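You operate a simulated robot arm through the tools that you are given. There is no shell and no other tool. Be economical: measure what you need, move in short steps, check, and stop when the job is done.

The job below is to be done with a simulated two-armed robot. You get a single attempt, and the scene is never put back.

JOB
Pick up the grease tube that says "copper" from the top of the hub bench with one hand, pass it to the other hand and put it on the top shelf of the white trolley.

The check looks at the end state, three seconds after you hand in, the way a careful person would. Anything else that was tipped, shoved, dropped, spilled or broken makes it a failure.

ROBOT AND FRAMES
Two 7-joint arms with three-finger grippers on one trunk, on a base that drives. Base frame: it is fixed to the floor where the robot stands at the start and does not move with it; the origin is under the middle of the robot, x ahead of it, y to its left, z up; the surface under the hand at the start is at about z = 840. Readings come in mm, rad, newtons and seconds.
The left shoulder is at the start at [74, 126, 1182], the right one opposite. With the tool pointing down near the work surface each hand reaches from about 340 to 840 mm from the robot's upright axis, wherever it stands, measured 20 degrees to its own side. Places, roughly: top shelf of the white trolley [-900, 1600, 1100]. Payload 2.94 kg a hand.
The TCP of each hand is the grasp point between the finger pads, 30 mm short of the fingertips. In the tool frame z runs along the fingers and y along their closing line. The gripper opens to 128 mm. The gripper's body begins 93 mm behind the TCP.
Orientation is that of the tool frame in the base frame, as a unit quaternion [x, y, z, w]. With the fingers straight down and closing along the base's y, the tool's x points along the base's -x, its y along +y and its z along -z.

CONTROLS
- The arms move only by the tool send_rows. It takes "left_increments", "right_increments" or both (then of equal length, played together; a hand with none holds still); each is a list of rows, each a list of 7 numbers: the shift along the base's x, y, z in m, then the turn, a rotation vector about the base's x, y, z in rad, then the opening, from 0 (shut) to 1 (fully open). In form: [[x, y, z, wx, wy, wz, hand], ...]. A call has 1 to 12 rows; each row is the pose to reach, as a shift and turn from the pose commanded when the call began. A row lasts 0.2 s, in which the tool goes at most 50 mm and 0.15 rad; a call with a longer step from one row to the next is refused whole, and so is a gripper value outside its range. Where a pose cannot be reached the arm comes as near as it can. A force on the tool above 40 N (or 10 N above the force at the start of the call, whichever is more), or a blocked arm, ends the call early, and 0.2 s more pass. Each finger halts on what it meets, pressing with about 28 N; the grip force reading is that of the motor and also rises with nothing between the fingers. The clock runs only during rows and for 0.2 s after the last one: add rows that repeat a pose to give the fingers time. The reply holds the time, the measured pose of the TCP, the force on the tool along the base axes, the opening and the grip force, in the units named above and with some noise, with the torque about the TCP (base axes, N m) and any sound that the robot's microphone picked up.
- Cameras (640 x 400 px; columns grow to the right, rows downward): "scene" is now at [193.1, 36, 1350.5]; the picture's right is [0.40, -0.92, 0.00], its down [-0.48, -0.21, -0.85] and it looks along [0.78, 0.34, -0.53] (base axes); focal length 261 px, centre (320, 200). "left" rides on the left gripper at [69, 15, -120] in its tool frame; the picture's right is [-0.21, 0.98, 0.00], its down [-0.82, -0.18, -0.54] and it looks along [-0.53, -0.12, 0.84] (tool axes); focal length 251 px, centre (320, 200). "right" rides on the right gripper at [69, -15, -120] in its tool frame; the picture's right is [0.21, 0.98, 0.00], its down [-0.82, 0.18, -0.54] and it looks along [-0.53, 0.12, 0.84] (tool axes); focal length 251 px, centre (320, 200). There is no depth. A picture from a camera that has moved, and an enlarged one, comes with that camera's place and axes in the base frame and with its lens.
- capture(camera): a new picture of that camera. The clock stands still meanwhile.
- slide_trunk(by): slides the trunk up (or, below 0, down) by that many mm; the arms and the scene camera ride with it, the base frame stays. It gives what a move gives, with no picture.
- roll_base(legs): drives the robot by 1 to 6 legs, each [ahead, left, turn to the left] in mm, mm and rad, along the robot's own axes; the way and the turn of a leg run together, so that a leg with both is an arc; at most 1500 mm and 3.142 rad a leg. The arms and the cameras ride along, it lands a little off, and it stops where it bumps. It gives what a move gives.
- head_to(pan, tilt): turns the head with the scene camera to pan (to the left, within 1.396 rad either way) and tilt (down, from -0.506 to 1.204), counted from straight ahead of the robot. It gives what a move gives.
- inspect(camera, box): a new picture of the part [left, top, right, bottom] of that camera's present view, enlarged. The clock stands still meanwhile.
- close_job(): hands the job in; it is judged then, once.

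Go step by step. Nothing tells you exact positions but the pictures and the camera data: compare them with the known pose of the tool, close in by small moves and look again before you grip or let go. The budget is 120 turns and 88 pictures, counting those below and the enlarged ones. Unless the task says otherwise, let go and move clear before handing in, and close with one line.

The tools are called as name(argument=value, ...) on one line, values as JSON. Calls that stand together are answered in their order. send_rows: Moves the arms, as the interface text tells. Its arguments: {"type":"object","properties":{"left_increments":{"type":"array"},"right_increments":{"type":"array"}},"required":[]} The other tools are called the same way: slide_trunk (by) slides the trunk up or down; roll_base (legs) drives the base; head_to (pan, tilt) turns the head that bears the scene camera; capture (camera) takes a picture; inspect (camera, box) takes an enlarged picture of a part of a camera's view; close_job () hands the job in.

At the start:

```text
time_s: 0.0
left_position: [448.7, 429.2, 1154.9]
left_tool_rot: [0.0, 1.0, 0.001, 0.0]
left_ft_force: [0.0, -0.4, 0.5]
left_moment: [0.0, -0.01, 0.03]
left_opening: 128.2
left_finger_force: 0.0
right_position: [412.0, 16.7, 1124.6]
right_tool_rot: [0.0, 1.0, 0.0, 0.0]
right_ft_force: [1.1, -0.1, -0.2]
right_moment: [-0.04, 0.01, 0.01]
right_opening: 128.4
right_finger_force: 0.0
trunk travel left (down, up): [-400.0, 147.0]
robot x, y, heading: [-3.0, -1.8, 0.001]
head pan, tilt: [0.414, 0.555]
```

scene: 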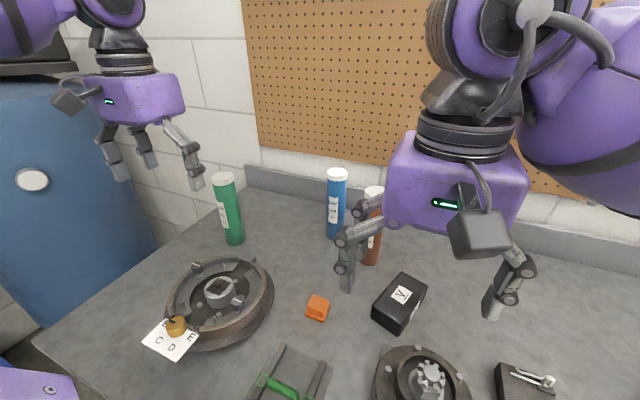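
right: 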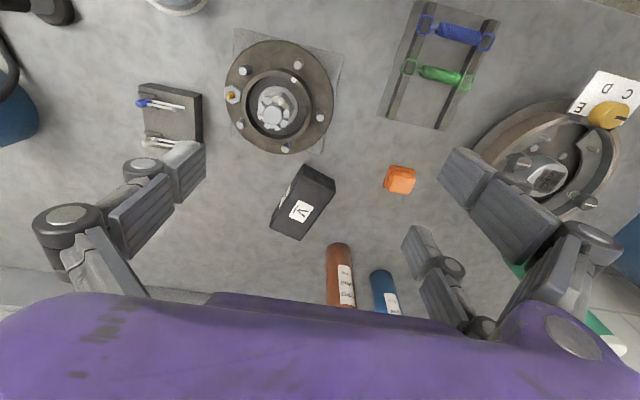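
left: 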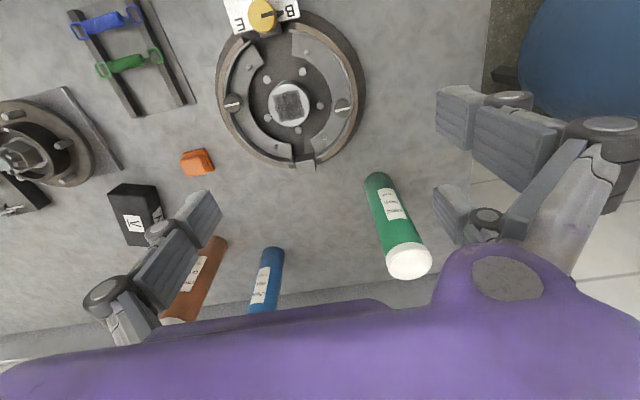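

I see three tubes (green, blue, brown) standing at the back of the bench. I'll enlarge the labels first.

inspect(camera="scene", box=[200, 160, 260, 250])

inspect(camera="right", box=[310, 230, 420, 320])

inspect(camera="left", box=[150, 160, 440, 330])

```text
4.44 times, centred on (230, 205) of scene
camera zoom: at [193.1, 36.0, 1350.5], right [0.4, -0.92, 0.0], down [-0.48, -0.21, -0.85], along [0.78, 0.34, -0.53], focal length 1161 px, centre (720, 178)
```

zoom: 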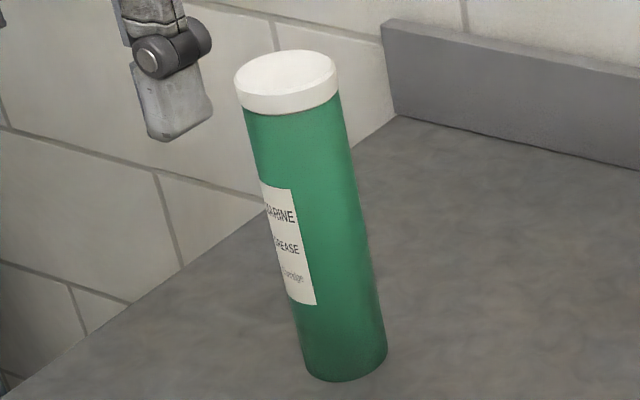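

```text
4.44 times, centred on (365, 275) of right
camera zoom: at [343.9, 1.2, 1244.2], right [-0.21, 0.98, 0.0], down [0.82, 0.18, 0.54], along [0.53, 0.12, -0.84], focal length 1118 px, centre (120, -133)
```

zoom: 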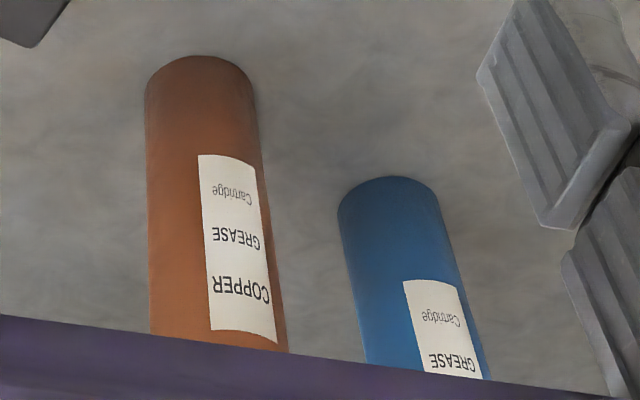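

```text
2.21 times, centred on (295, 245) of left
camera zoom: at [380.0, 444.4, 1274.7], right [0.21, 0.98, 0.0], down [0.82, -0.18, 0.54], along [0.53, -0.12, -0.84], focal length 555 px, centre (375, 101)
```

zoom: 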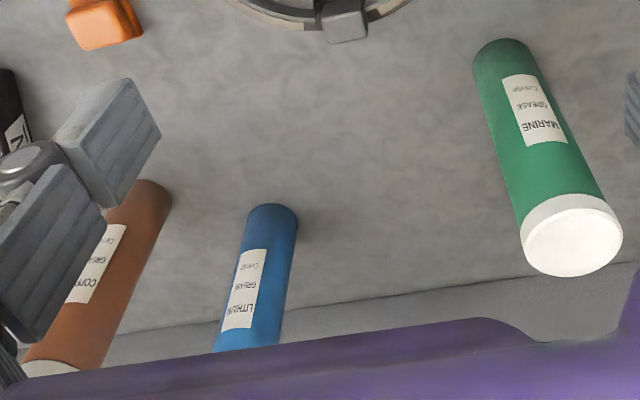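

The brown tube reads COPPER; I place it at about (720, 125), height ~210, with the blue tube at about (785, 247). Next I look at the trolley.

head_to(pan=1.396, tilt=0.3)

capture(camera="scene")

```text
time_s: 1.3
left_position: [448.4, 430.5, 1153.8]
left_tool_rot: [-0.001, 1.0, 0.001, 0.0]
left_ft_force: [-0.2, 0.0, -0.6]
left_moment: [0.01, 0.0, -0.01]
left_opening: 128.2
left_finger_force: 0.1
right_position: [411.8, 16.2, 1123.9]
right_tool_rot: [0.0, 1.0, -0.001, 0.0]
right_ft_force: [0.9, 0.2, -0.1]
right_moment: [0.0, 0.03, 0.02]
right_opening: 128.0
right_finger_force: 0.0
trunk travel left (down, up): [-400.0, 147.0]
robot x, y, heading: [-0.4, 1.3, 0.003]
head pan, tilt: [1.396, 0.3]
```

```text
81 pictures are left
camera scene: at [127.3, 91.9, 1374.0], right [0.98, -0.17, 0.0], down [-0.05, -0.29, -0.96], along [0.17, 0.94, -0.3], focal length 261 px, centre (320, 200)
```

scene: 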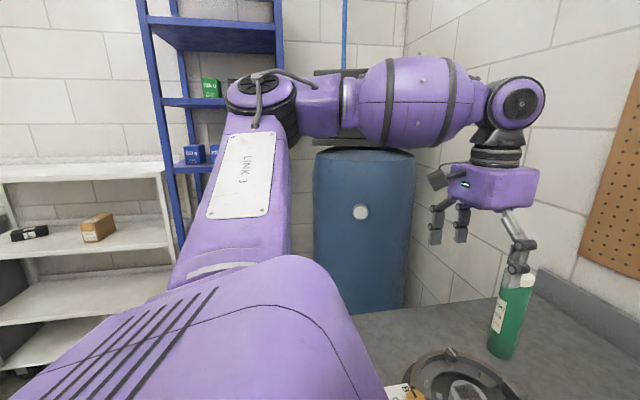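

The trolley's white top board lies near (-915, 1700) at z about 1100. My plan: the right hand takes the tube tilted (tool 35° below horizontal, closing along y), and the left then takes it from above. First the right hand tilts and goes to a pre-grasp point.

send_rows(right_increments=[[0.02, 0.014, 0, 0, -0.12, 0, 1], [0.04, 0.028, 0, 0, -0.24, 0, 1], [0.06, 0.042, -0.01, 0, -0.36, 0, 1], [0.08, 0.056, -0.02, 0, -0.48, 0, 1], [0.1, 0.07, -0.035, 0, -0.6, 0, 1], [0.12, 0.084, -0.05, 0, -0.72, 0, 1], [0.14, 0.098, -0.065, 0, -0.84, 0, 1], [0.162, 0.109, -0.081, 0, -0.96, 0, 1], [0.162, 0.109, -0.081, 0, -0.96, 0, 1]])

head_to(pan=0.2, tilt=0.55)

capture(camera="scene")

capture(camera="right")

```text
time_s: 3.3
left_position: [449.2, 428.5, 1155.4]
left_tool_rot: [-0.001, 1.0, 0.001, 0.001]
left_ft_force: [-0.1, -0.1, 0.3]
left_moment: [0.03, -0.01, 0.05]
left_opening: 128.0
left_finger_force: 0.0
right_position: [574.8, 125.8, 1044.4]
right_tool_rot: [0.0, 0.887, -0.001, 0.462]
right_ft_force: [-0.3, 0.0, 0.7]
right_moment: [-0.04, 0.0, 0.01]
right_opening: 128.2
right_finger_force: 0.0
trunk travel left (down, up): [-400.0, 147.0]
robot x, y, heading: [-0.3, -1.1, -0.001]
head pan, tilt: [1.396, 0.3]
```

```text
time_s: 4.7
left_position: [449.5, 430.7, 1155.0]
left_tool_rot: [0.001, 1.0, 0.001, 0.0]
left_ft_force: [0.2, -0.2, 0.2]
left_moment: [-0.01, 0.03, 0.01]
left_opening: 127.9
left_finger_force: 0.1
right_position: [575.4, 125.7, 1044.8]
right_tool_rot: [-0.001, 0.887, 0.0, 0.461]
right_ft_force: [0.6, -0.6, -0.1]
right_moment: [-0.02, -0.03, 0.0]
right_opening: 127.7
right_finger_force: 0.2
trunk travel left (down, up): [-400.0, 147.0]
robot x, y, heading: [-0.8, 0.6, 0.003]
head pan, tilt: [0.201, 0.55]
```

```text
80 pictures are left
camera scene: at [199.0, 18.0, 1351.0], right [0.2, -0.98, 0.0], down [-0.51, -0.1, -0.85], along [0.84, 0.17, -0.52], focal length 261 px, centre (320, 200)
```

scene: 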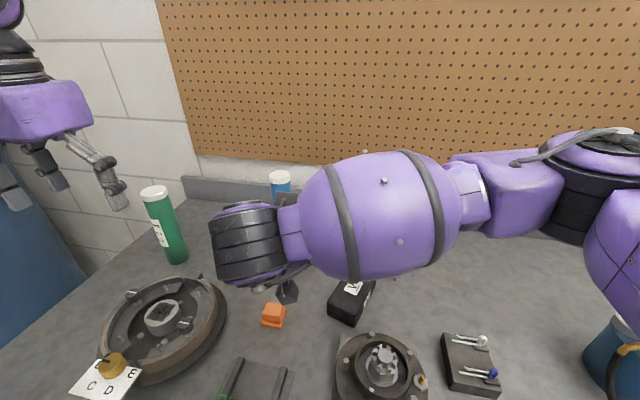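

```text
79 pictures are left
camera right: at [437.8, 110.5, 1055.7], right [-0.12, 0.98, -0.18], down [0.03, 0.18, 0.98], along [0.99, 0.12, -0.05], focal length 251 px, centre (320, 200)
```

right: 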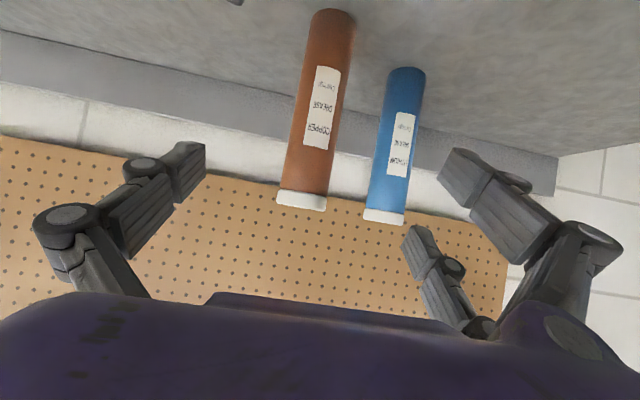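

The gripper has two fingers on its +y side, so I will grip low (z≈915) to leave room for the other hand. Tube is at about (725, 124). I approach most of the way and look.

send_rows(right_increments=[[0.02, 0, -0.02, 0, 0, 0, 0.85], [0.045, -0.001, -0.042, 0, 0, 0, 0.85], [0.07, -0.002, -0.065, 0, 0, 0, 0.85], [0.09, -0.002, -0.083, 0, 0, 0, 0.85], [0.09, -0.002, -0.083, 0, 0, 0, 0.85]])

capture(camera="right")

capture(camera="left")

```text
time_s: 5.9
left_position: [448.4, 429.5, 1155.0]
left_tool_rot: [0.0, 1.0, 0.001, 0.0]
left_ft_force: [-0.2, 0.1, 0.1]
left_moment: [0.0, 0.01, 0.02]
left_opening: 127.8
left_finger_force: 0.0
right_position: [664.1, 125.2, 959.7]
right_tool_rot: [0.0, 0.887, 0.0, 0.462]
right_ft_force: [-0.4, 0.2, 0.5]
right_moment: [0.01, 0.01, 0.0]
right_opening: 109.1
right_finger_force: 0.0
trunk travel left (down, up): [-400.0, 147.0]
robot x, y, heading: [0.5, 0.2, -0.001]
head pan, tilt: [0.201, 0.55]
```

```text
78 pictures are left
camera right: at [527.3, 109.1, 971.7], right [-0.12, 0.98, -0.18], down [0.03, 0.18, 0.98], along [0.99, 0.12, -0.05], focal length 251 px, centre (320, 200)
```

right: 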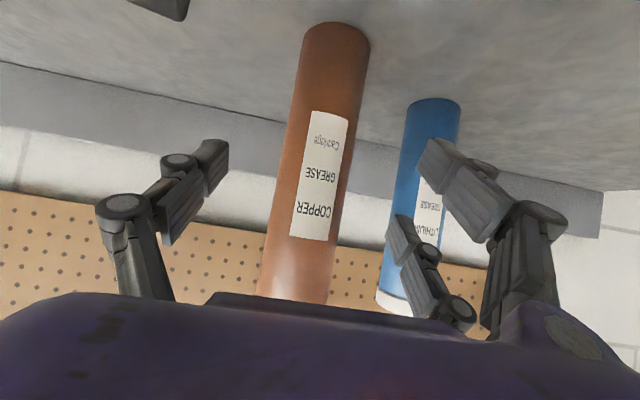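

```text
77 pictures are left
camera left: at [379.6, 444.4, 1274.9], right [0.21, 0.98, 0.0], down [0.82, -0.18, 0.54], along [0.53, -0.12, -0.84], focal length 251 px, centre (320, 200)
```

left: 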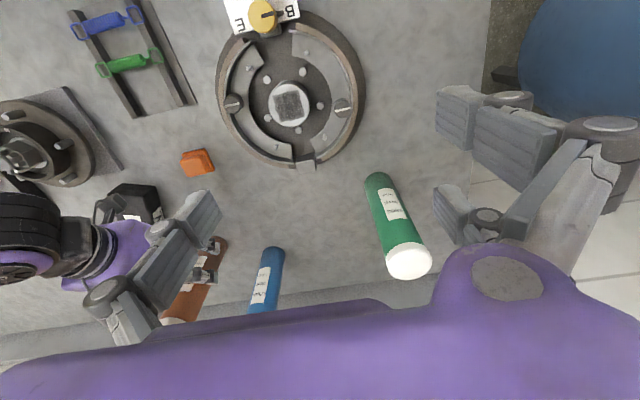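

The tube is centred between the fingers; base centre near (722, 124). I advance the last 60 mm and then close.

send_rows(right_increments=[[0.02, 0, -0.015, 0, 0, 0, 0.85], [0.04, -0.001, -0.03, 0, 0, 0, 0.85], [0.058, -0.001, -0.045, 0, 0, 0, 0.85], [0.058, -0.001, -0.045, 0, 0, 0, 0.85]])

capture(camera="right")

```text
time_s: 6.9
left_position: [448.5, 429.1, 1155.8]
left_tool_rot: [0.0, 1.0, 0.001, -0.001]
left_ft_force: [0.4, 1.8, 0.5]
left_moment: [0.01, 0.0, 0.0]
left_opening: 127.8
left_finger_force: 0.0
right_position: [723.0, 122.6, 917.1]
right_tool_rot: [0.0, 0.887, 0.0, 0.462]
right_ft_force: [0.1, 0.2, 0.0]
right_moment: [0.05, 0.0, 0.02]
right_opening: 109.0
right_finger_force: 0.1
trunk travel left (down, up): [-400.0, 147.0]
robot x, y, heading: [-2.9, 1.9, -0.0]
head pan, tilt: [0.201, 0.55]
```

```text
76 pictures are left
camera right: at [584.9, 107.1, 927.1], right [-0.12, 0.98, -0.18], down [0.03, 0.18, 0.98], along [0.99, 0.12, -0.05], focal length 251 px, centre (320, 200)
```

right: 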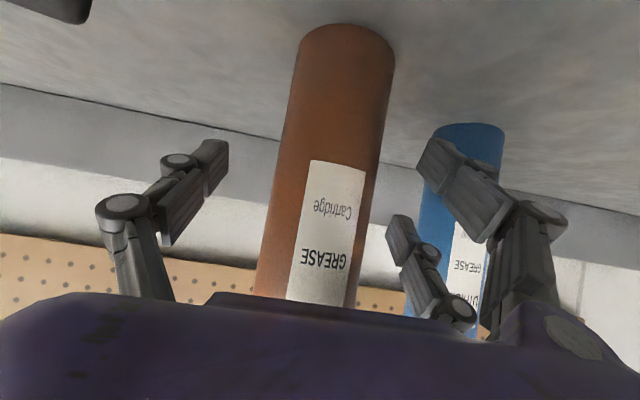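

The tube sits between the pads. I close the hand.

send_rows(right_increments=[[0, 0, 0, 0, 0, 0, 0.7], [0, 0, 0, 0, 0, 0, 0.55], [0, 0, 0, 0, 0, 0, 0.4], [0, 0, 0, 0, 0, 0, 0.25], [0, 0, 0, 0, 0, 0, 0.1], [0, 0, 0, 0, 0, 0, 0], [0, 0, 0, 0, 0, 0, 0]])

capture(camera="right")

```text
time_s: 8.5
left_position: [448.7, 428.9, 1155.6]
left_tool_rot: [0.0, 1.0, 0.0, 0.0]
left_ft_force: [-0.1, 0.1, -0.4]
left_moment: [0.03, 0.02, 0.02]
left_opening: 128.1
left_finger_force: 0.0
right_position: [722.5, 123.2, 915.0]
right_tool_rot: [0.0, 0.887, 0.0, 0.462]
right_ft_force: [0.7, 2.3, 1.2]
right_moment: [0.15, -0.01, 0.01]
right_opening: 52.3
right_finger_force: 27.8
trunk travel left (down, up): [-400.0, 147.0]
robot x, y, heading: [1.5, 1.4, -0.001]
head pan, tilt: [0.201, 0.55]
```

```text
75 pictures are left
camera right: at [584.8, 107.6, 927.3], right [-0.12, 0.98, -0.18], down [0.03, 0.18, 0.98], along [0.99, 0.12, -0.05], focal length 251 px, centre (320, 200)
```

right: 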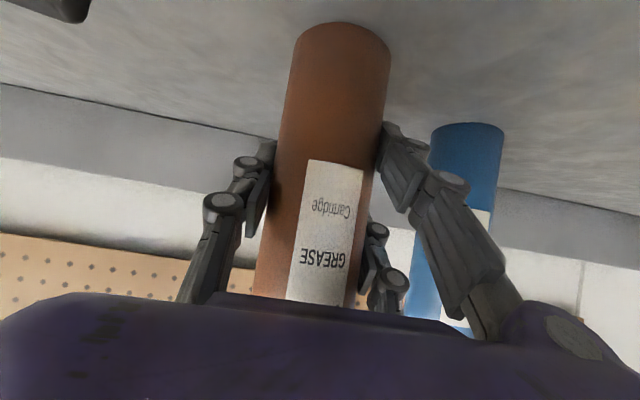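

Gripped at 52 mm. I lift straight up 160 mm.

send_rows(right_increments=[[0, 0, 0.01, 0, 0, 0, 0], [0, 0, 0.03, 0, 0, 0, 0], [0, 0, 0.055, 0, 0, 0, 0], [0, 0, 0.08, 0, 0, 0, 0], [0, 0, 0.105, 0, 0, 0, 0], [0, 0, 0.13, 0, 0, 0, 0], [0, 0, 0.15, 0, 0, 0, 0], [0, 0, 0.16, 0, 0, 0, 0]])

capture(camera="left")

```text
time_s: 10.3
left_position: [450.7, 429.2, 1155.7]
left_tool_rot: [0.0, 1.0, 0.001, 0.0]
left_ft_force: [-0.3, 0.4, -0.2]
left_moment: [-0.01, 0.0, 0.01]
left_opening: 128.0
left_finger_force: 0.0
right_position: [723.4, 123.2, 1075.5]
right_tool_rot: [0.001, 0.887, 0.0, 0.462]
right_ft_force: [-0.9, -0.3, -4.2]
right_moment: [-0.01, 0.0, -0.01]
right_opening: 52.3
right_finger_force: 27.8
trunk travel left (down, up): [-400.0, 147.0]
robot x, y, heading: [-1.3, 2.1, -0.006]
head pan, tilt: [0.201, 0.55]
```

```text
74 pictures are left
camera left: at [380.4, 444.4, 1274.6], right [0.21, 0.98, 0.0], down [0.82, -0.18, 0.54], along [0.53, -0.12, -0.84], focal length 251 px, centre (320, 200)
```

left: 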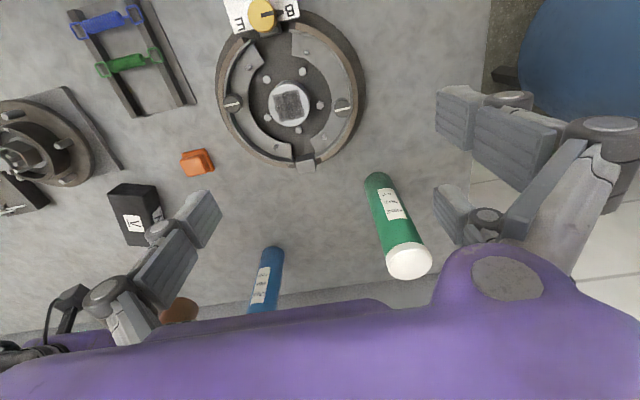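

Tube is lifted and held firmly. I pull it back toward the robot, to about x = 610, and look.

send_rows(right_increments=[[-0.015, 0, 0, 0, 0, 0, 0], [-0.04, 0, 0.0, 0, 0, 0, 0], [-0.065, 0, 0.0, 0, 0, 0, 0], [-0.09, 0, 0.0, 0, 0, 0, 0], [-0.105, 0, 0, 0, 0, 0, 0], [-0.113, 0, 0, 0, 0, 0, 0]])

capture(camera="scene")

capture(camera="left")

capture(camera="right")

```text
time_s: 11.7
left_position: [448.0, 431.2, 1154.9]
left_tool_rot: [0.001, 1.0, 0.0, -0.001]
left_ft_force: [-0.4, 0.6, 0.0]
left_moment: [-0.01, 0.01, 0.0]
left_opening: 128.1
left_finger_force: 0.0
right_position: [609.8, 123.9, 1075.0]
right_tool_rot: [0.0, 0.887, 0.0, 0.462]
right_ft_force: [-0.1, 0.1, -5.1]
right_moment: [-0.01, -0.04, 0.0]
right_opening: 52.1
right_finger_force: 27.5
trunk travel left (down, up): [-400.0, 147.0]
robot x, y, heading: [-4.9, -1.0, 0.0]
head pan, tilt: [0.201, 0.55]
```

```text
73 pictures are left
camera scene: at [199.3, 18.0, 1351.0], right [0.2, -0.98, 0.0], down [-0.51, -0.1, -0.85], along [0.84, 0.17, -0.52], focal length 261 px, centre (320, 200)
```

scene: 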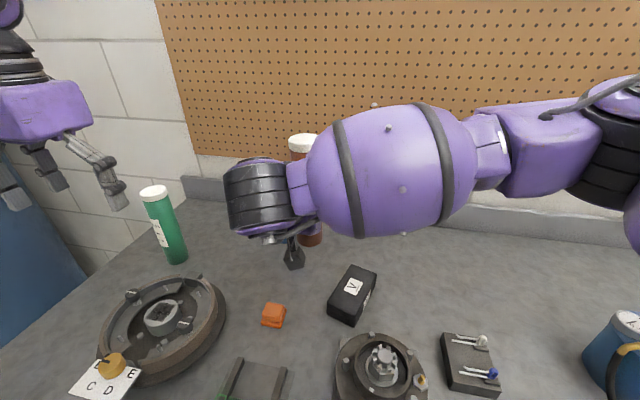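

```text
72 pictures are left
camera left: at [380.3, 444.5, 1274.6], right [0.21, 0.98, 0.0], down [0.82, -0.18, 0.54], along [0.53, -0.12, -0.84], focal length 251 px, centre (320, 200)
```

left: 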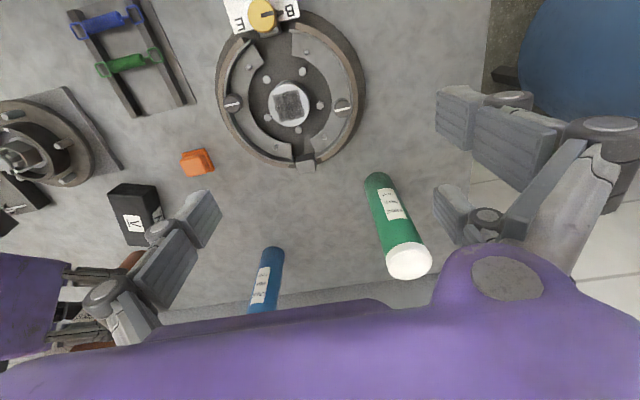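

```text
71 pictures are left
camera right: at [472.2, 108.0, 1087.2], right [-0.12, 0.98, -0.18], down [0.03, 0.18, 0.98], along [0.99, 0.12, -0.05], focal length 251 px, centre (320, 200)
```

right: 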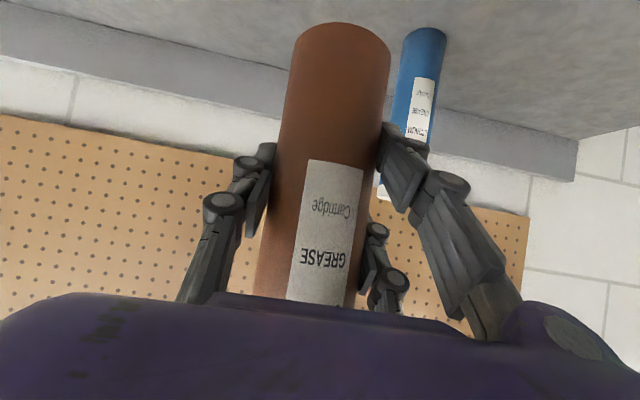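

The tube is steady; its top is near z 1210 at (610, 124). I lower it 50 mm and bring the left hand, raised, above it.

send_rows(right_increments=[[0, 0, -0.01, 0, 0, 0, 0], [0, 0, -0.03, 0, 0, 0, 0], [0, 0, -0.045, 0, 0, 0, 0], [0, 0, -0.05, 0, 0, 0, 0], [0, 0, -0.05, 0, 0, 0, 0], [0, 0, -0.05, 0, 0, 0, 0], [0, 0, -0.05, 0, 0, 0, 0], [0, 0, -0.05, 0, 0, 0, 0], [0, 0, -0.05, 0, 0, 0, 0], [0, 0, -0.05, 0, 0, 0, 0], [0, 0, -0.05, 0, 0, 0, 0]], left_increments=[[0, 0, 0.04, 0, 0, 0, 1], [0.02, 0, 0.08, 0, 0, 0, 1], [0.05, -0.01, 0.1, 0, 0, 0, 1], [0.08, -0.04, 0.1, 0, 0, 0, 1], [0.11, -0.07, 0.1, 0, 0, 0, 1], [0.13, -0.11, 0.1, 0, 0, 0, 1], [0.15, -0.15, 0.1, 0, 0, 0, 1], [0.162, -0.19, 0.1, 0, 0, 0, 1], [0.162, -0.21, 0.1, 0, 0, 0, 1], [0.162, -0.22, 0.1, 0, 0, 0, 1], [0.162, -0.22, 0.1, 0, 0, 0, 1]])

capture(camera="left")

capture(camera="scene")

```text
time_s: 14.1
left_position: [591.7, 224.0, 1251.5]
left_tool_rot: [0.0, 1.0, 0.001, 0.0]
left_ft_force: [0.1, 0.1, -0.3]
left_moment: [-0.01, -0.05, -0.04]
left_opening: 128.1
left_finger_force: 0.0
left hand out of reach, approached as far as the arm can: row 8, 9, 10, 11
right_position: [610.4, 123.1, 1025.2]
right_tool_rot: [0.0, 0.887, 0.0, 0.462]
right_ft_force: [-0.5, 0.1, -4.9]
right_moment: [-0.02, -0.02, 0.0]
right_opening: 52.3
right_finger_force: 28.3
trunk travel left (down, up): [-400.0, 147.0]
robot x, y, heading: [-0.5, -2.7, 0.001]
head pan, tilt: [0.201, 0.55]
```

```text
70 pictures are left
camera left: at [523.0, 237.0, 1371.6], right [0.21, 0.98, 0.0], down [0.82, -0.18, 0.54], along [0.53, -0.11, -0.84], focal length 251 px, centre (320, 200)
```

left: 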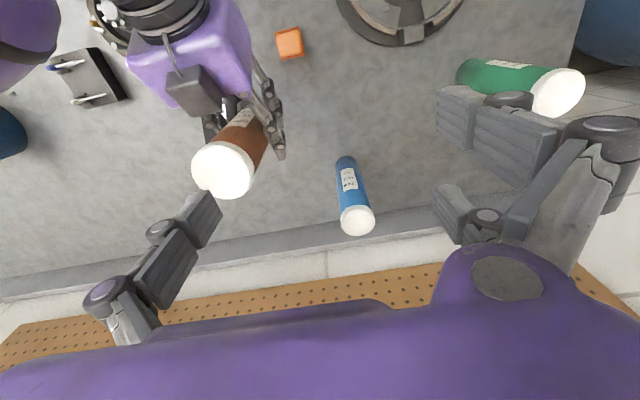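

```text
69 pictures are left
camera scene: at [199.2, 17.9, 1351.0], right [0.2, -0.98, 0.0], down [-0.51, -0.1, -0.85], along [0.84, 0.17, -0.52], focal length 261 px, centre (320, 200)
```

scene: 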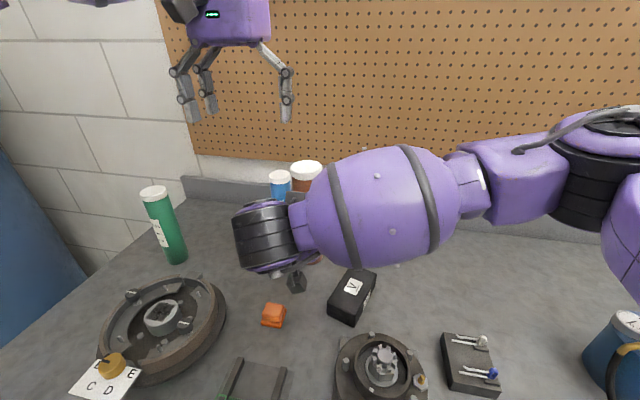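

Left hand ran to the edge of its reach. I bring the tube 80 mm further back and the left hand likewise, still raised.

send_rows(right_increments=[[-0.015, 0, 0, 0, 0, 0, 0], [-0.035, 0, 0, 0, 0, 0, 0], [-0.055, 0, 0, 0, 0, 0, 0], [-0.07, 0, 0, 0, 0, 0, 0], [-0.08, 0, 0, 0, 0, 0, 0], [-0.08, 0, 0, 0, 0, 0, 0]], left_increments=[[-0.02, 0, 0, 0, 0, 0, 1], [-0.04, 0, 0, 0, 0, 0, 1], [-0.06, 0, 0, 0, 0, 0, 1], [-0.08, 0, 0, 0, 0, 0, 1], [-0.08, 0, 0, 0, 0, 0, 1], [-0.08, 0, 0, 0, 0, 0, 1]])

capture(camera="left")

```text
time_s: 15.5
left_position: [512.2, 223.1, 1251.3]
left_tool_rot: [-0.001, 1.0, -0.001, 0.0]
left_ft_force: [0.3, 0.9, -0.5]
left_moment: [0.02, 0.0, 0.03]
left_opening: 127.7
left_finger_force: 0.1
right_position: [529.9, 124.4, 1025.1]
right_tool_rot: [0.0, 0.887, 0.0, 0.461]
right_ft_force: [0.4, -0.1, -4.7]
right_moment: [0.03, 0.0, 0.02]
right_opening: 52.0
right_finger_force: 28.0
trunk travel left (down, up): [-400.0, 147.0]
robot x, y, heading: [1.0, 0.8, 0.0]
head pan, tilt: [0.201, 0.55]
```

```text
68 pictures are left
camera left: at [442.9, 237.7, 1370.9], right [0.21, 0.98, 0.0], down [0.82, -0.18, 0.54], along [0.53, -0.12, -0.84], focal length 251 px, centre (320, 200)
```

left: 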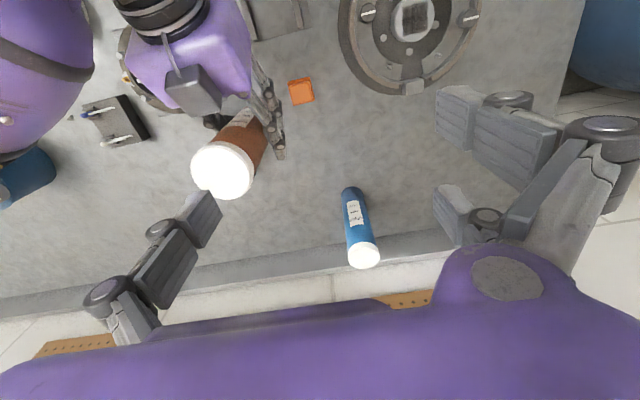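

Reach is fine here. I enlarge the right hand's area to see what sits on top of it before descending.

inspect(camera="left", box=[90, 0, 330, 220])

capture(camera="scene")

```text
1.82 times, centred on (210, 110) of left
camera zoom: at [442.9, 237.7, 1370.9], right [0.21, 0.98, 0.0], down [0.82, -0.18, 0.54], along [0.53, -0.12, -0.84], focal length 457 px, centre (520, 364)
```

zoom: 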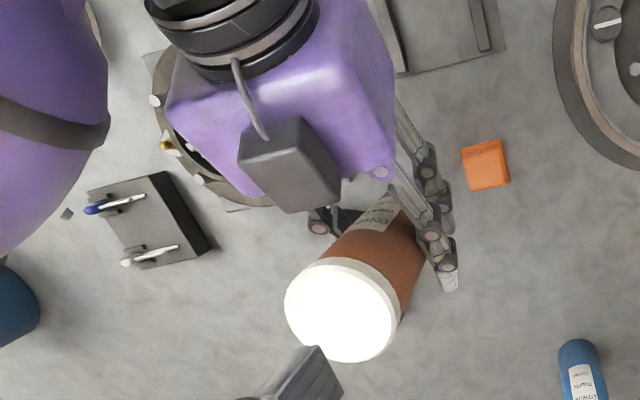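

```text
66 pictures are left
camera scene: at [199.2, 18.0, 1351.0], right [0.2, -0.98, 0.0], down [-0.51, -0.1, -0.85], along [0.84, 0.17, -0.52], focal length 261 px, centre (320, 200)
```

scene: 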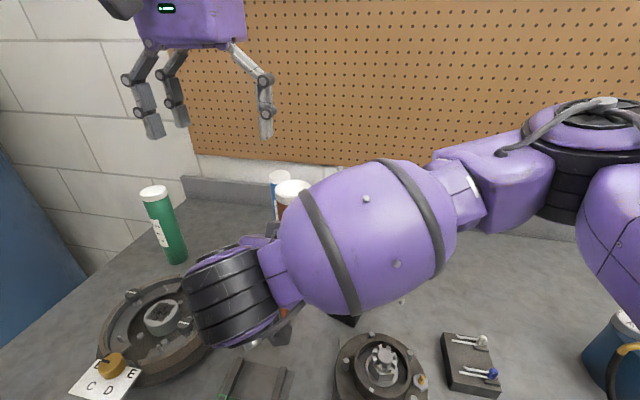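

A box on top of the right hand sits about 25 mm from the tube front, top around z 1185; the left hand's own parts will stay above 1225. I move the left hand over the tube axis first.

send_rows(left_increments=[[0.005, -0.03, 0, 0, 0, 0, 1], [0.01, -0.06, 0, 0, 0, 0, 1], [0.015, -0.085, 0, 0, 0, 0, 1], [0.018, -0.099, 0, 0, 0, 0, 1], [0.018, -0.099, 0, 0, 0, 0, 1]])

capture(camera="left")

capture(camera="scene")

```text
time_s: 16.7
left_position: [525.5, 138.4, 1251.7]
left_tool_rot: [0.0, 1.0, -0.001, 0.0]
left_ft_force: [-0.1, -0.2, -0.7]
left_moment: [0.01, 0.0, 0.02]
left_opening: 128.0
left_finger_force: 0.0
left hand out of reach, approached as far as the arm can: row 4, 5
right_position: [530.5, 122.7, 1024.7]
right_tool_rot: [0.0, 0.887, 0.0, 0.461]
right_ft_force: [0.6, -0.4, -3.9]
right_moment: [-0.01, -0.03, -0.01]
right_opening: 52.4
right_finger_force: 28.2
trunk travel left (down, up): [-400.0, 147.0]
robot x, y, heading: [-6.8, 0.0, -0.002]
head pan, tilt: [0.201, 0.55]
```

```text
65 pictures are left
camera left: at [456.5, 153.7, 1371.3], right [0.21, 0.98, 0.0], down [0.82, -0.18, 0.54], along [0.53, -0.12, -0.84], focal length 251 px, centre (320, 200)
```

left: 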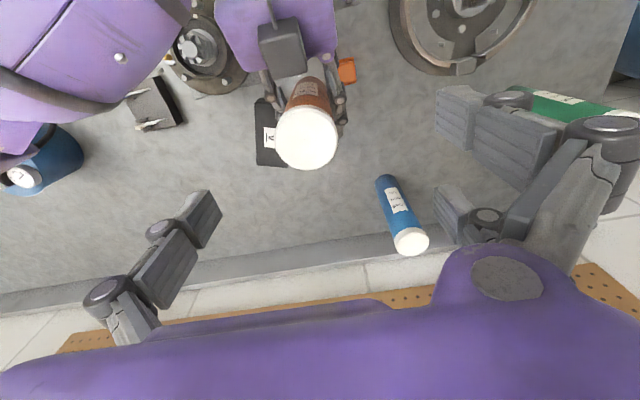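

```text
64 pictures are left
camera scene: at [199.4, 17.9, 1350.9], right [0.2, -0.98, 0.0], down [-0.51, -0.1, -0.85], along [0.84, 0.17, -0.52], focal length 261 px, centre (320, 200)
```

scene: 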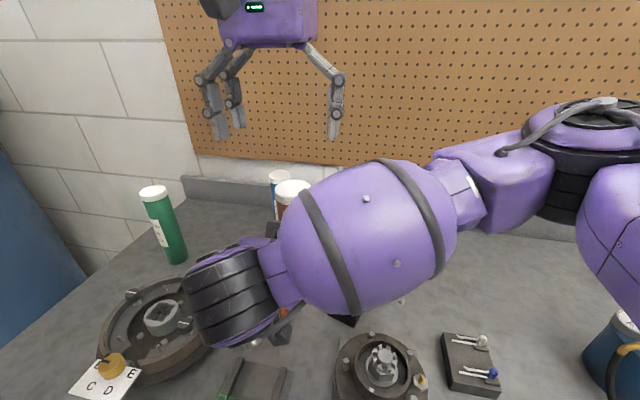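

Left hand is near its reach limit in y, so I shift the tube 30 mm to the left, align, and lower partway.

send_rows(right_increments=[[0, 0.01, 0, 0, 0, 0, 0], [0, 0.02, 0, 0, 0, 0, 0], [0, 0.03, 0, 0, 0, 0, 0], [0, 0.03, 0, 0, 0, 0, 0], [0, 0.03, 0, 0, 0, 0, 0], [0, 0.03, 0, 0, 0, 0, 0]], left_increments=[[0, 0.008, 0, 0, 0, 0, 1], [0.002, 0.016, 0, 0, 0, 0, 1], [0.002, 0.016, 0, 0, 0, 0, 1], [0.002, 0.016, -0.02, 0, 0, 0, 1], [0.002, 0.016, -0.035, 0, 0, 0, 1], [0.002, 0.016, -0.035, 0, 0, 0, 1]])

capture(camera="left")

capture(camera="scene")

```text
time_s: 18.1
left_position: [527.5, 154.4, 1217.1]
left_tool_rot: [0.001, 1.0, 0.0, -0.001]
left_ft_force: [0.0, -0.6, -0.9]
left_moment: [0.01, 0.0, 0.02]
left_opening: 128.0
left_finger_force: 0.0
right_position: [529.7, 153.0, 1025.9]
right_tool_rot: [0.0, 0.887, 0.0, 0.462]
right_ft_force: [0.0, -1.3, -5.1]
right_moment: [-0.02, 0.01, 0.0]
right_opening: 52.0
right_finger_force: 28.2
trunk travel left (down, up): [-400.0, 147.0]
robot x, y, heading: [-1.5, 5.0, -0.001]
head pan, tilt: [0.201, 0.55]
```

```text
63 pictures are left
camera left: at [458.9, 169.5, 1336.6], right [0.22, 0.98, 0.0], down [0.82, -0.18, 0.54], along [0.53, -0.12, -0.84], focal length 251 px, centre (320, 200)
```

left: 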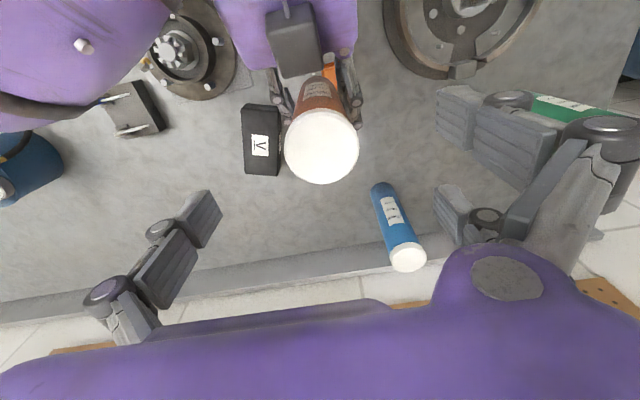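

```text
62 pictures are left
camera scene: at [199.3, 18.0, 1351.0], right [0.2, -0.98, 0.0], down [-0.51, -0.1, -0.85], along [0.84, 0.17, -0.52], focal length 261 px, centre (320, 200)
```

scene: 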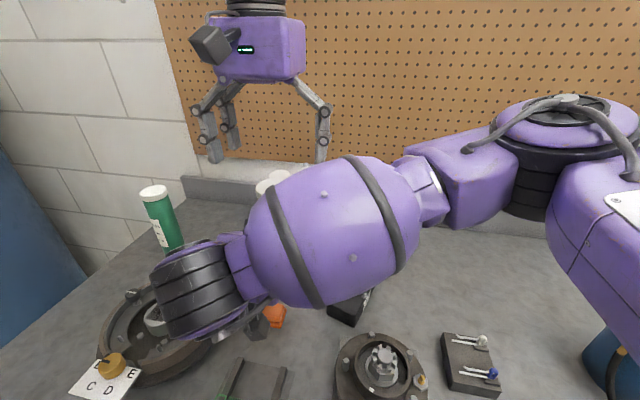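

Cap centre is at (525, 155), right under the left TCP. I descend in two parts; first 40 mm.

send_rows(left_increments=[[-0.001, 0, -0.015, 0, 0, 0, 1], [-0.001, 0, -0.03, 0, 0, 0, 1], [-0.001, 0, -0.04, 0, 0, 0, 1], [-0.001, 0, -0.04, 0, 0, 0, 1]])

capture(camera="left")

capture(camera="scene")

```text
time_s: 19.1
left_position: [527.6, 155.0, 1176.8]
left_tool_rot: [0.0, 1.0, 0.001, 0.001]
left_ft_force: [0.2, -0.4, 0.3]
left_moment: [0.03, -0.01, 0.03]
left_opening: 127.9
left_finger_force: 0.1
right_position: [530.3, 152.9, 1025.1]
right_tool_rot: [0.0, 0.887, 0.0, 0.462]
right_ft_force: [0.3, -0.1, -4.9]
right_moment: [0.01, 0.0, 0.01]
right_opening: 52.5
right_finger_force: 28.1
trunk travel left (down, up): [-400.0, 147.0]
robot x, y, heading: [0.5, 1.0, 0.001]
head pan, tilt: [0.201, 0.55]
```

```text
61 pictures are left
camera left: at [458.2, 169.7, 1296.5], right [0.21, 0.98, 0.0], down [0.82, -0.18, 0.54], along [0.53, -0.12, -0.84], focal length 251 px, centre (320, 200)
```

left: 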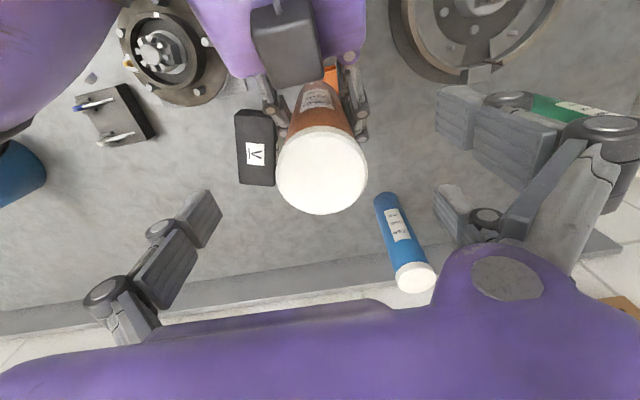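

```text
60 pictures are left
camera scene: at [199.3, 18.0, 1351.0], right [0.2, -0.98, 0.0], down [-0.51, -0.1, -0.85], along [0.84, 0.17, -0.52], focal length 261 px, centre (320, 200)
```

scene: 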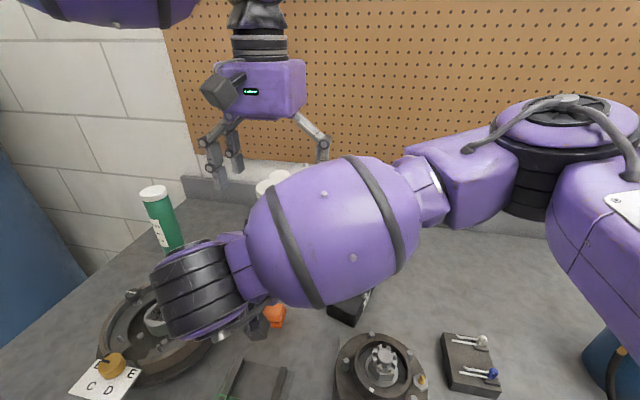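

Alignment is good and clearance fine; I descend 36 mm more and close the left hand on the tube's top.

send_rows(left_increments=[[-0.002, 0, -0.012, 0, 0, 0, 1], [-0.002, 0, -0.024, 0, 0, 0, 1], [-0.002, 0, -0.036, 0, 0, 0, 1], [-0.002, 0, -0.036, 0, 0, 0, 1]])

capture(camera="left")

capture(camera="right")

```text
time_s: 20.1
left_position: [523.9, 155.0, 1140.6]
left_tool_rot: [0.0, 1.0, 0.0, -0.001]
left_ft_force: [0.4, -0.8, 0.1]
left_moment: [0.0, -0.01, -0.01]
left_opening: 127.9
left_finger_force: 0.0
right_position: [527.9, 154.1, 1025.8]
right_tool_rot: [0.0, 0.887, 0.0, 0.462]
right_ft_force: [0.0, -0.2, -5.3]
right_moment: [0.03, -0.01, 0.0]
right_opening: 52.3
right_finger_force: 28.1
trunk travel left (down, up): [-400.0, 147.0]
robot x, y, heading: [0.6, 2.4, 0.001]
head pan, tilt: [0.201, 0.55]
```

```text
59 pictures are left
camera left: at [455.6, 169.6, 1260.4], right [0.22, 0.98, 0.0], down [0.82, -0.18, 0.54], along [0.53, -0.12, -0.84], focal length 251 px, centre (320, 200)
```

left: 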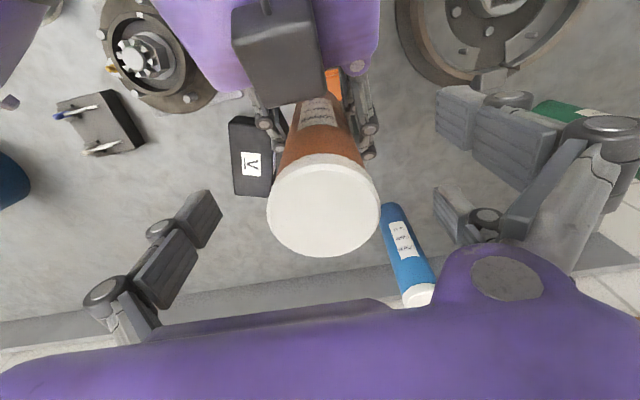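

```text
58 pictures are left
camera right: at [392.1, 137.5, 1037.4], right [-0.12, 0.98, -0.18], down [0.03, 0.18, 0.98], along [0.99, 0.12, -0.05], focal length 251 px, centre (320, 200)
```

right: 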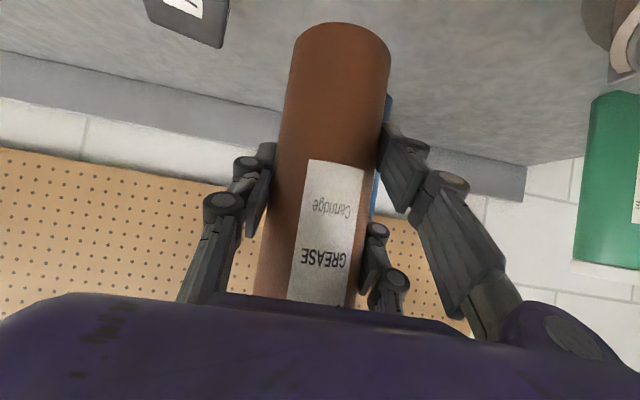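

Tube axis at (523, 155) matches the left TCP. I close the left hand while the right still holds.

send_rows(left_increments=[[0, 0, 0, 0, 0, 0, 0.8], [0, 0, 0, 0, 0, 0, 0.65], [0, 0, 0, 0, 0, 0, 0.5], [0, 0, 0, 0, 0, 0, 0.35], [0, 0, 0, 0, 0, 0, 0.2], [0, 0, 0, 0, 0, 0, 0], [0, 0, 0, 0, 0, 0, 0], [0, 0, 0, 0, 0, 0, 0]])

capture(camera="left")

```text
time_s: 21.9
left_position: [524.1, 153.5, 1139.5]
left_tool_rot: [0.001, 1.0, 0.0, -0.001]
left_ft_force: [-1.9, -12.2, 1.1]
left_moment: [-1.57, 0.25, 0.08]
left_opening: 49.5
left_finger_force: 27.7
right_position: [529.3, 152.9, 1025.5]
right_tool_rot: [0.0, 0.887, 0.0, 0.461]
right_ft_force: [2.3, 12.5, -5.8]
right_moment: [0.09, -0.01, -0.14]
right_opening: 52.5
right_finger_force: 27.9
trunk travel left (down, up): [-400.0, 147.0]
robot x, y, heading: [1.5, 2.3, -0.003]
head pan, tilt: [0.201, 0.55]
```

```text
57 pictures are left
camera left: at [455.5, 169.1, 1260.8], right [0.22, 0.98, 0.0], down [0.82, -0.18, 0.54], along [0.53, -0.12, -0.84], focal length 251 px, centre (320, 200)
```

left: 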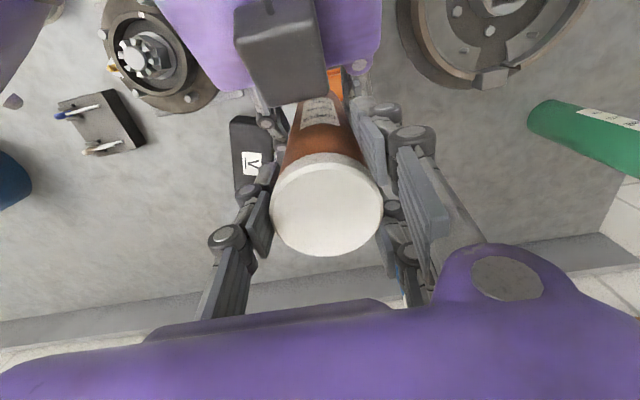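

Both hands hold it; a 12 N sideways load shows ~2 mm misfit. I ease the left hand a little to relieve it before releasing.

send_rows(left_increments=[[0, -0.001, 0, 0, 0, 0, 0], [0, -0.002, 0, 0, 0, 0, 0], [0, -0.002, 0, 0, 0, 0, 0]])

```text
time_s: 22.7
left_position: [524.5, 153.2, 1140.8]
left_tool_rot: [0.0, 1.0, 0.001, 0.0]
left_ft_force: [-1.7, -6.2, 1.0]
left_moment: [-1.19, 0.27, -0.07]
left_opening: 49.6
left_finger_force: 27.8
right_position: [529.7, 152.7, 1025.4]
right_tool_rot: [0.001, 0.887, -0.002, 0.461]
right_ft_force: [2.2, 7.5, -6.6]
right_moment: [0.39, -0.13, 0.0]
right_opening: 52.3
right_finger_force: 28.0
trunk travel left (down, up): [-400.0, 147.0]
robot x, y, heading: [4.2, -2.3, -0.002]
head pan, tilt: [0.201, 0.55]
```

Load halved; a further 1.5 mm, then the right hand opens while the left holds.

send_rows(left_increments=[[0, -0.0015, 0, 0, 0, 0, 0], [0, -0.0015, 0, 0, 0, 0, 0], [0, -0.0015, 0, 0, 0, 0, 0], [0, -0.0015, 0, 0, 0, 0, 0], [0, -0.0015, 0, 0, 0, 0, 0], [0, -0.0015, 0, 0, 0, 0, 0], [0, -0.0015, 0, 0, 0, 0, 0]], right_increments=[[0, 0, 0, 0, 0, 0, 0], [0, 0, 0, 0, 0, 0, 0.3], [0, 0, 0, 0, 0, 0, 0.45], [0, 0, 0, 0, 0, 0, 0.6], [0, 0, 0, 0, 0, 0, 0.75], [0, 0, 0, 0, 0, 0, 0.9], [0, 0, 0, 0, 0, 0, 0.9]])

capture(camera="left")

capture(camera="right")

```text
time_s: 24.3
left_position: [524.7, 151.1, 1140.7]
left_tool_rot: [0.0, 1.0, 0.001, 0.0]
left_ft_force: [0.0, 0.7, 0.9]
left_moment: [0.01, -0.03, 0.01]
left_opening: 48.2
left_finger_force: 27.6
right_position: [530.2, 154.3, 1025.6]
right_tool_rot: [0.0, 0.887, 0.001, 0.462]
right_ft_force: [0.1, 1.1, 0.3]
right_moment: [0.02, -0.01, 0.02]
right_opening: 115.1
right_finger_force: 0.0
trunk travel left (down, up): [-400.0, 147.0]
robot x, y, heading: [2.5, -1.9, 0.0]
head pan, tilt: [0.201, 0.55]
```

```text
56 pictures are left
camera left: at [455.9, 166.1, 1260.6], right [0.21, 0.98, 0.0], down [0.82, -0.18, 0.54], along [0.53, -0.12, -0.84], focal length 251 px, centre (320, 200)
```

left: 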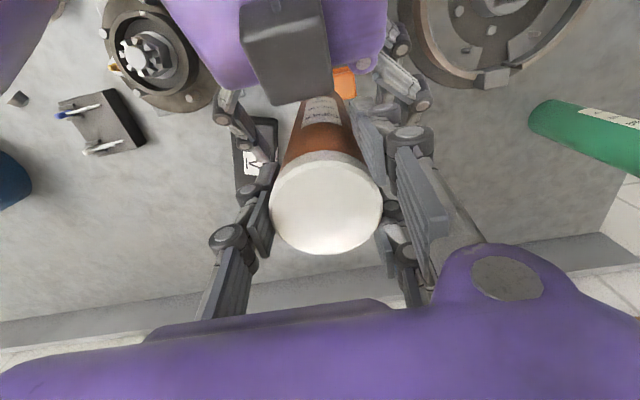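

```text
55 pictures are left
camera right: at [392.2, 137.5, 1037.4], right [-0.12, 0.98, -0.18], down [0.03, 0.18, 0.98], along [0.99, 0.12, -0.05], focal length 251 px, centre (320, 200)
```

right: 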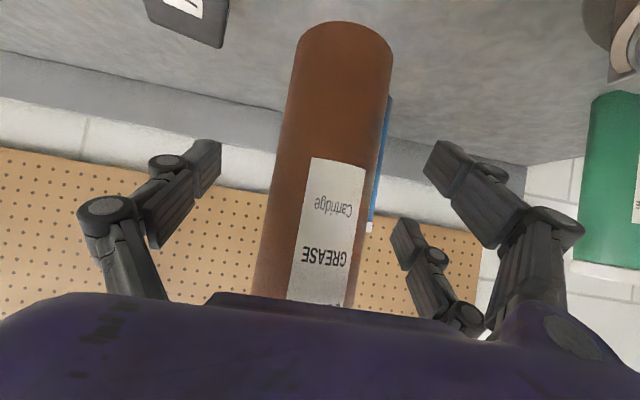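

Right hand is open, but the left's force reading does not yet show the tube's weight. I hold and read again.

send_rows(left_increments=[[0, 0, 0, 0, 0, 0, 0], [0, 0, 0, 0, 0, 0, 0]])

```text
time_s: 24.9
left_position: [525.0, 150.5, 1141.1]
left_tool_rot: [0.0, 1.0, 0.0, 0.001]
left_ft_force: [-0.3, 0.4, 0.5]
left_moment: [-0.01, 0.03, 0.01]
left_opening: 48.3
left_finger_force: 27.9
right_position: [529.4, 153.6, 1026.6]
right_tool_rot: [0.0, 0.887, 0.0, 0.461]
right_ft_force: [-0.6, -0.2, 0.4]
right_moment: [0.0, 0.01, -0.01]
right_opening: 115.1
right_finger_force: 0.2
trunk travel left (down, up): [-400.0, 147.0]
robot x, y, heading: [-1.2, -2.3, 0.002]
head pan, tilt: [0.201, 0.55]
```

Readings show no load on either hand, yet the tube hung in place in the picture. I retract the right hand 60 mm straight back and look.

send_rows(right_increments=[[-0.015, 0, 0, 0, 0, 0, 0.9], [-0.03, 0, 0, 0, 0, 0, 0.9], [-0.045, 0, 0, 0, 0, 0, 0.9], [-0.06, 0, 0, 0, 0, 0, 0.9], [-0.06, 0, 0, 0, 0, 0, 0.9]])

capture(camera="right")

capture(camera="left")

```text
time_s: 26.1
left_position: [524.7, 150.6, 1140.3]
left_tool_rot: [0.0, 1.0, 0.001, 0.0]
left_ft_force: [0.4, -1.1, -0.3]
left_moment: [-0.02, -0.01, 0.01]
left_opening: 48.2
left_finger_force: 27.3
right_position: [470.5, 153.0, 1025.7]
right_tool_rot: [0.0, 0.887, 0.0, 0.462]
right_ft_force: [-0.4, 0.0, 0.3]
right_moment: [-0.01, 0.01, 0.02]
right_opening: 115.2
right_finger_force: 0.0
trunk travel left (down, up): [-400.0, 147.0]
robot x, y, heading: [-4.1, -2.0, 0.003]
head pan, tilt: [0.201, 0.55]
```

```text
54 pictures are left
camera right: at [332.1, 137.6, 1037.3], right [-0.12, 0.98, -0.18], down [0.03, 0.18, 0.98], along [0.99, 0.12, -0.05], focal length 251 px, centre (320, 200)
```

right: 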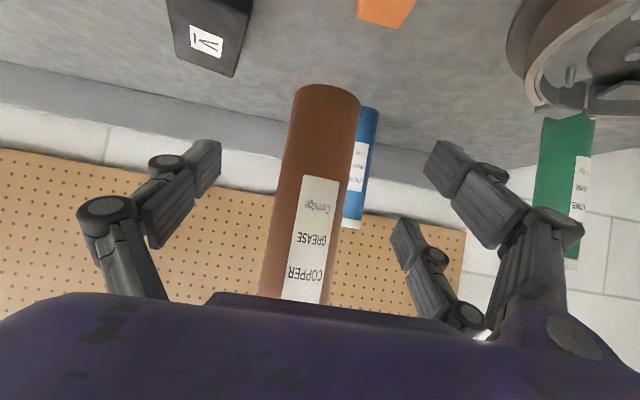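

```text
53 pictures are left
camera left: at [456.1, 166.0, 1260.5], right [0.21, 0.98, 0.0], down [0.82, -0.18, 0.54], along [0.53, -0.12, -0.84], focal length 251 px, centre (320, 200)
```

left: 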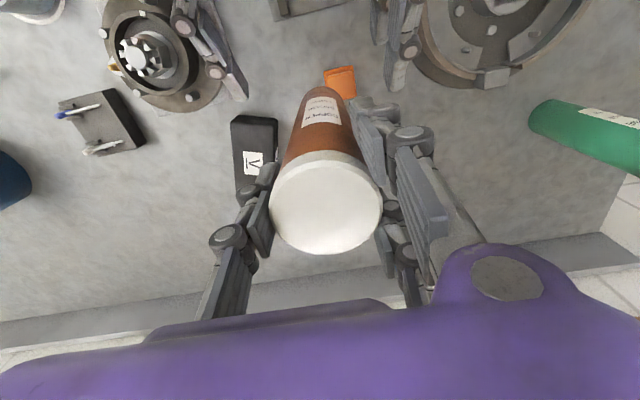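

The left hand holds the tube securely. I retract the right hand further back and to the right, then raise it.

send_rows(right_increments=[[-0.03, 0, 0, 0, 0, 0, 0.9], [-0.06, 0, 0, 0, 0, 0, 0.9], [-0.07, -0.03, 0, 0, 0, 0, 0.9], [-0.07, -0.07, 0.0, 0, 0, 0, 0.9], [-0.07, -0.11, 0.0, 0, 0.1, 0, 0.9], [-0.07, -0.15, 0.01, 0, 0.22, 0, 0.9], [-0.07, -0.19, 0.02, 0, 0.36, 0, 0.9], [-0.07, -0.23, 0.04, 0, 0.5, 0, 0.9], [-0.065, -0.26, 0.06, 0, 0.64, 0, 0.9], [-0.06, -0.29, 0.08, 0, 0.78, 0, 0.9], [-0.06, -0.32, 0.1, 0, 0.9, 0, 0.9], [-0.06, -0.33, 0.11, 0, 0.96, 0, 0.9]])

capture(camera="scene")

```text
time_s: 28.7
left_position: [524.0, 153.2, 1140.9]
left_tool_rot: [0.0, 1.0, 0.0, 0.001]
left_ft_force: [0.2, 0.7, -0.5]
left_moment: [-0.06, 0.01, -0.01]
left_opening: 48.1
left_finger_force: 28.0
right_position: [409.5, -175.6, 1135.8]
right_tool_rot: [-0.001, 1.0, 0.0, -0.002]
right_ft_force: [0.5, 0.4, 0.3]
right_moment: [-0.02, -0.02, 0.01]
right_opening: 115.4
right_finger_force: 0.0
right hand out of reach, approached as far as the arm can: row 5, 6, 7, 8, 9
trunk travel left (down, up): [-400.0, 147.0]
robot x, y, heading: [0.5, -1.4, 0.002]
head pan, tilt: [0.201, 0.55]
```

```text
52 pictures are left
camera scene: at [199.1, 18.9, 1351.0], right [0.2, -0.98, 0.0], down [-0.51, -0.1, -0.85], along [0.84, 0.17, -0.52], focal length 261 px, centre (320, 200)
```

scene: 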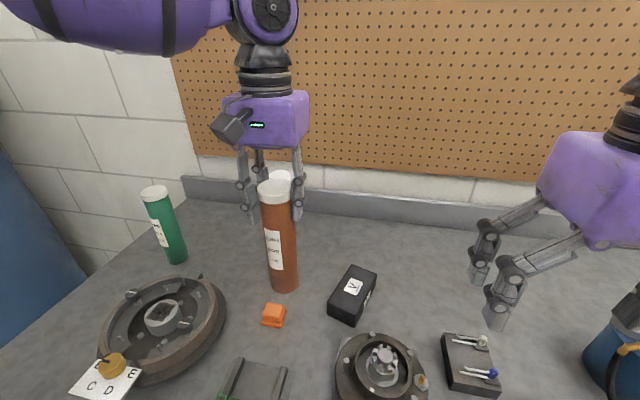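

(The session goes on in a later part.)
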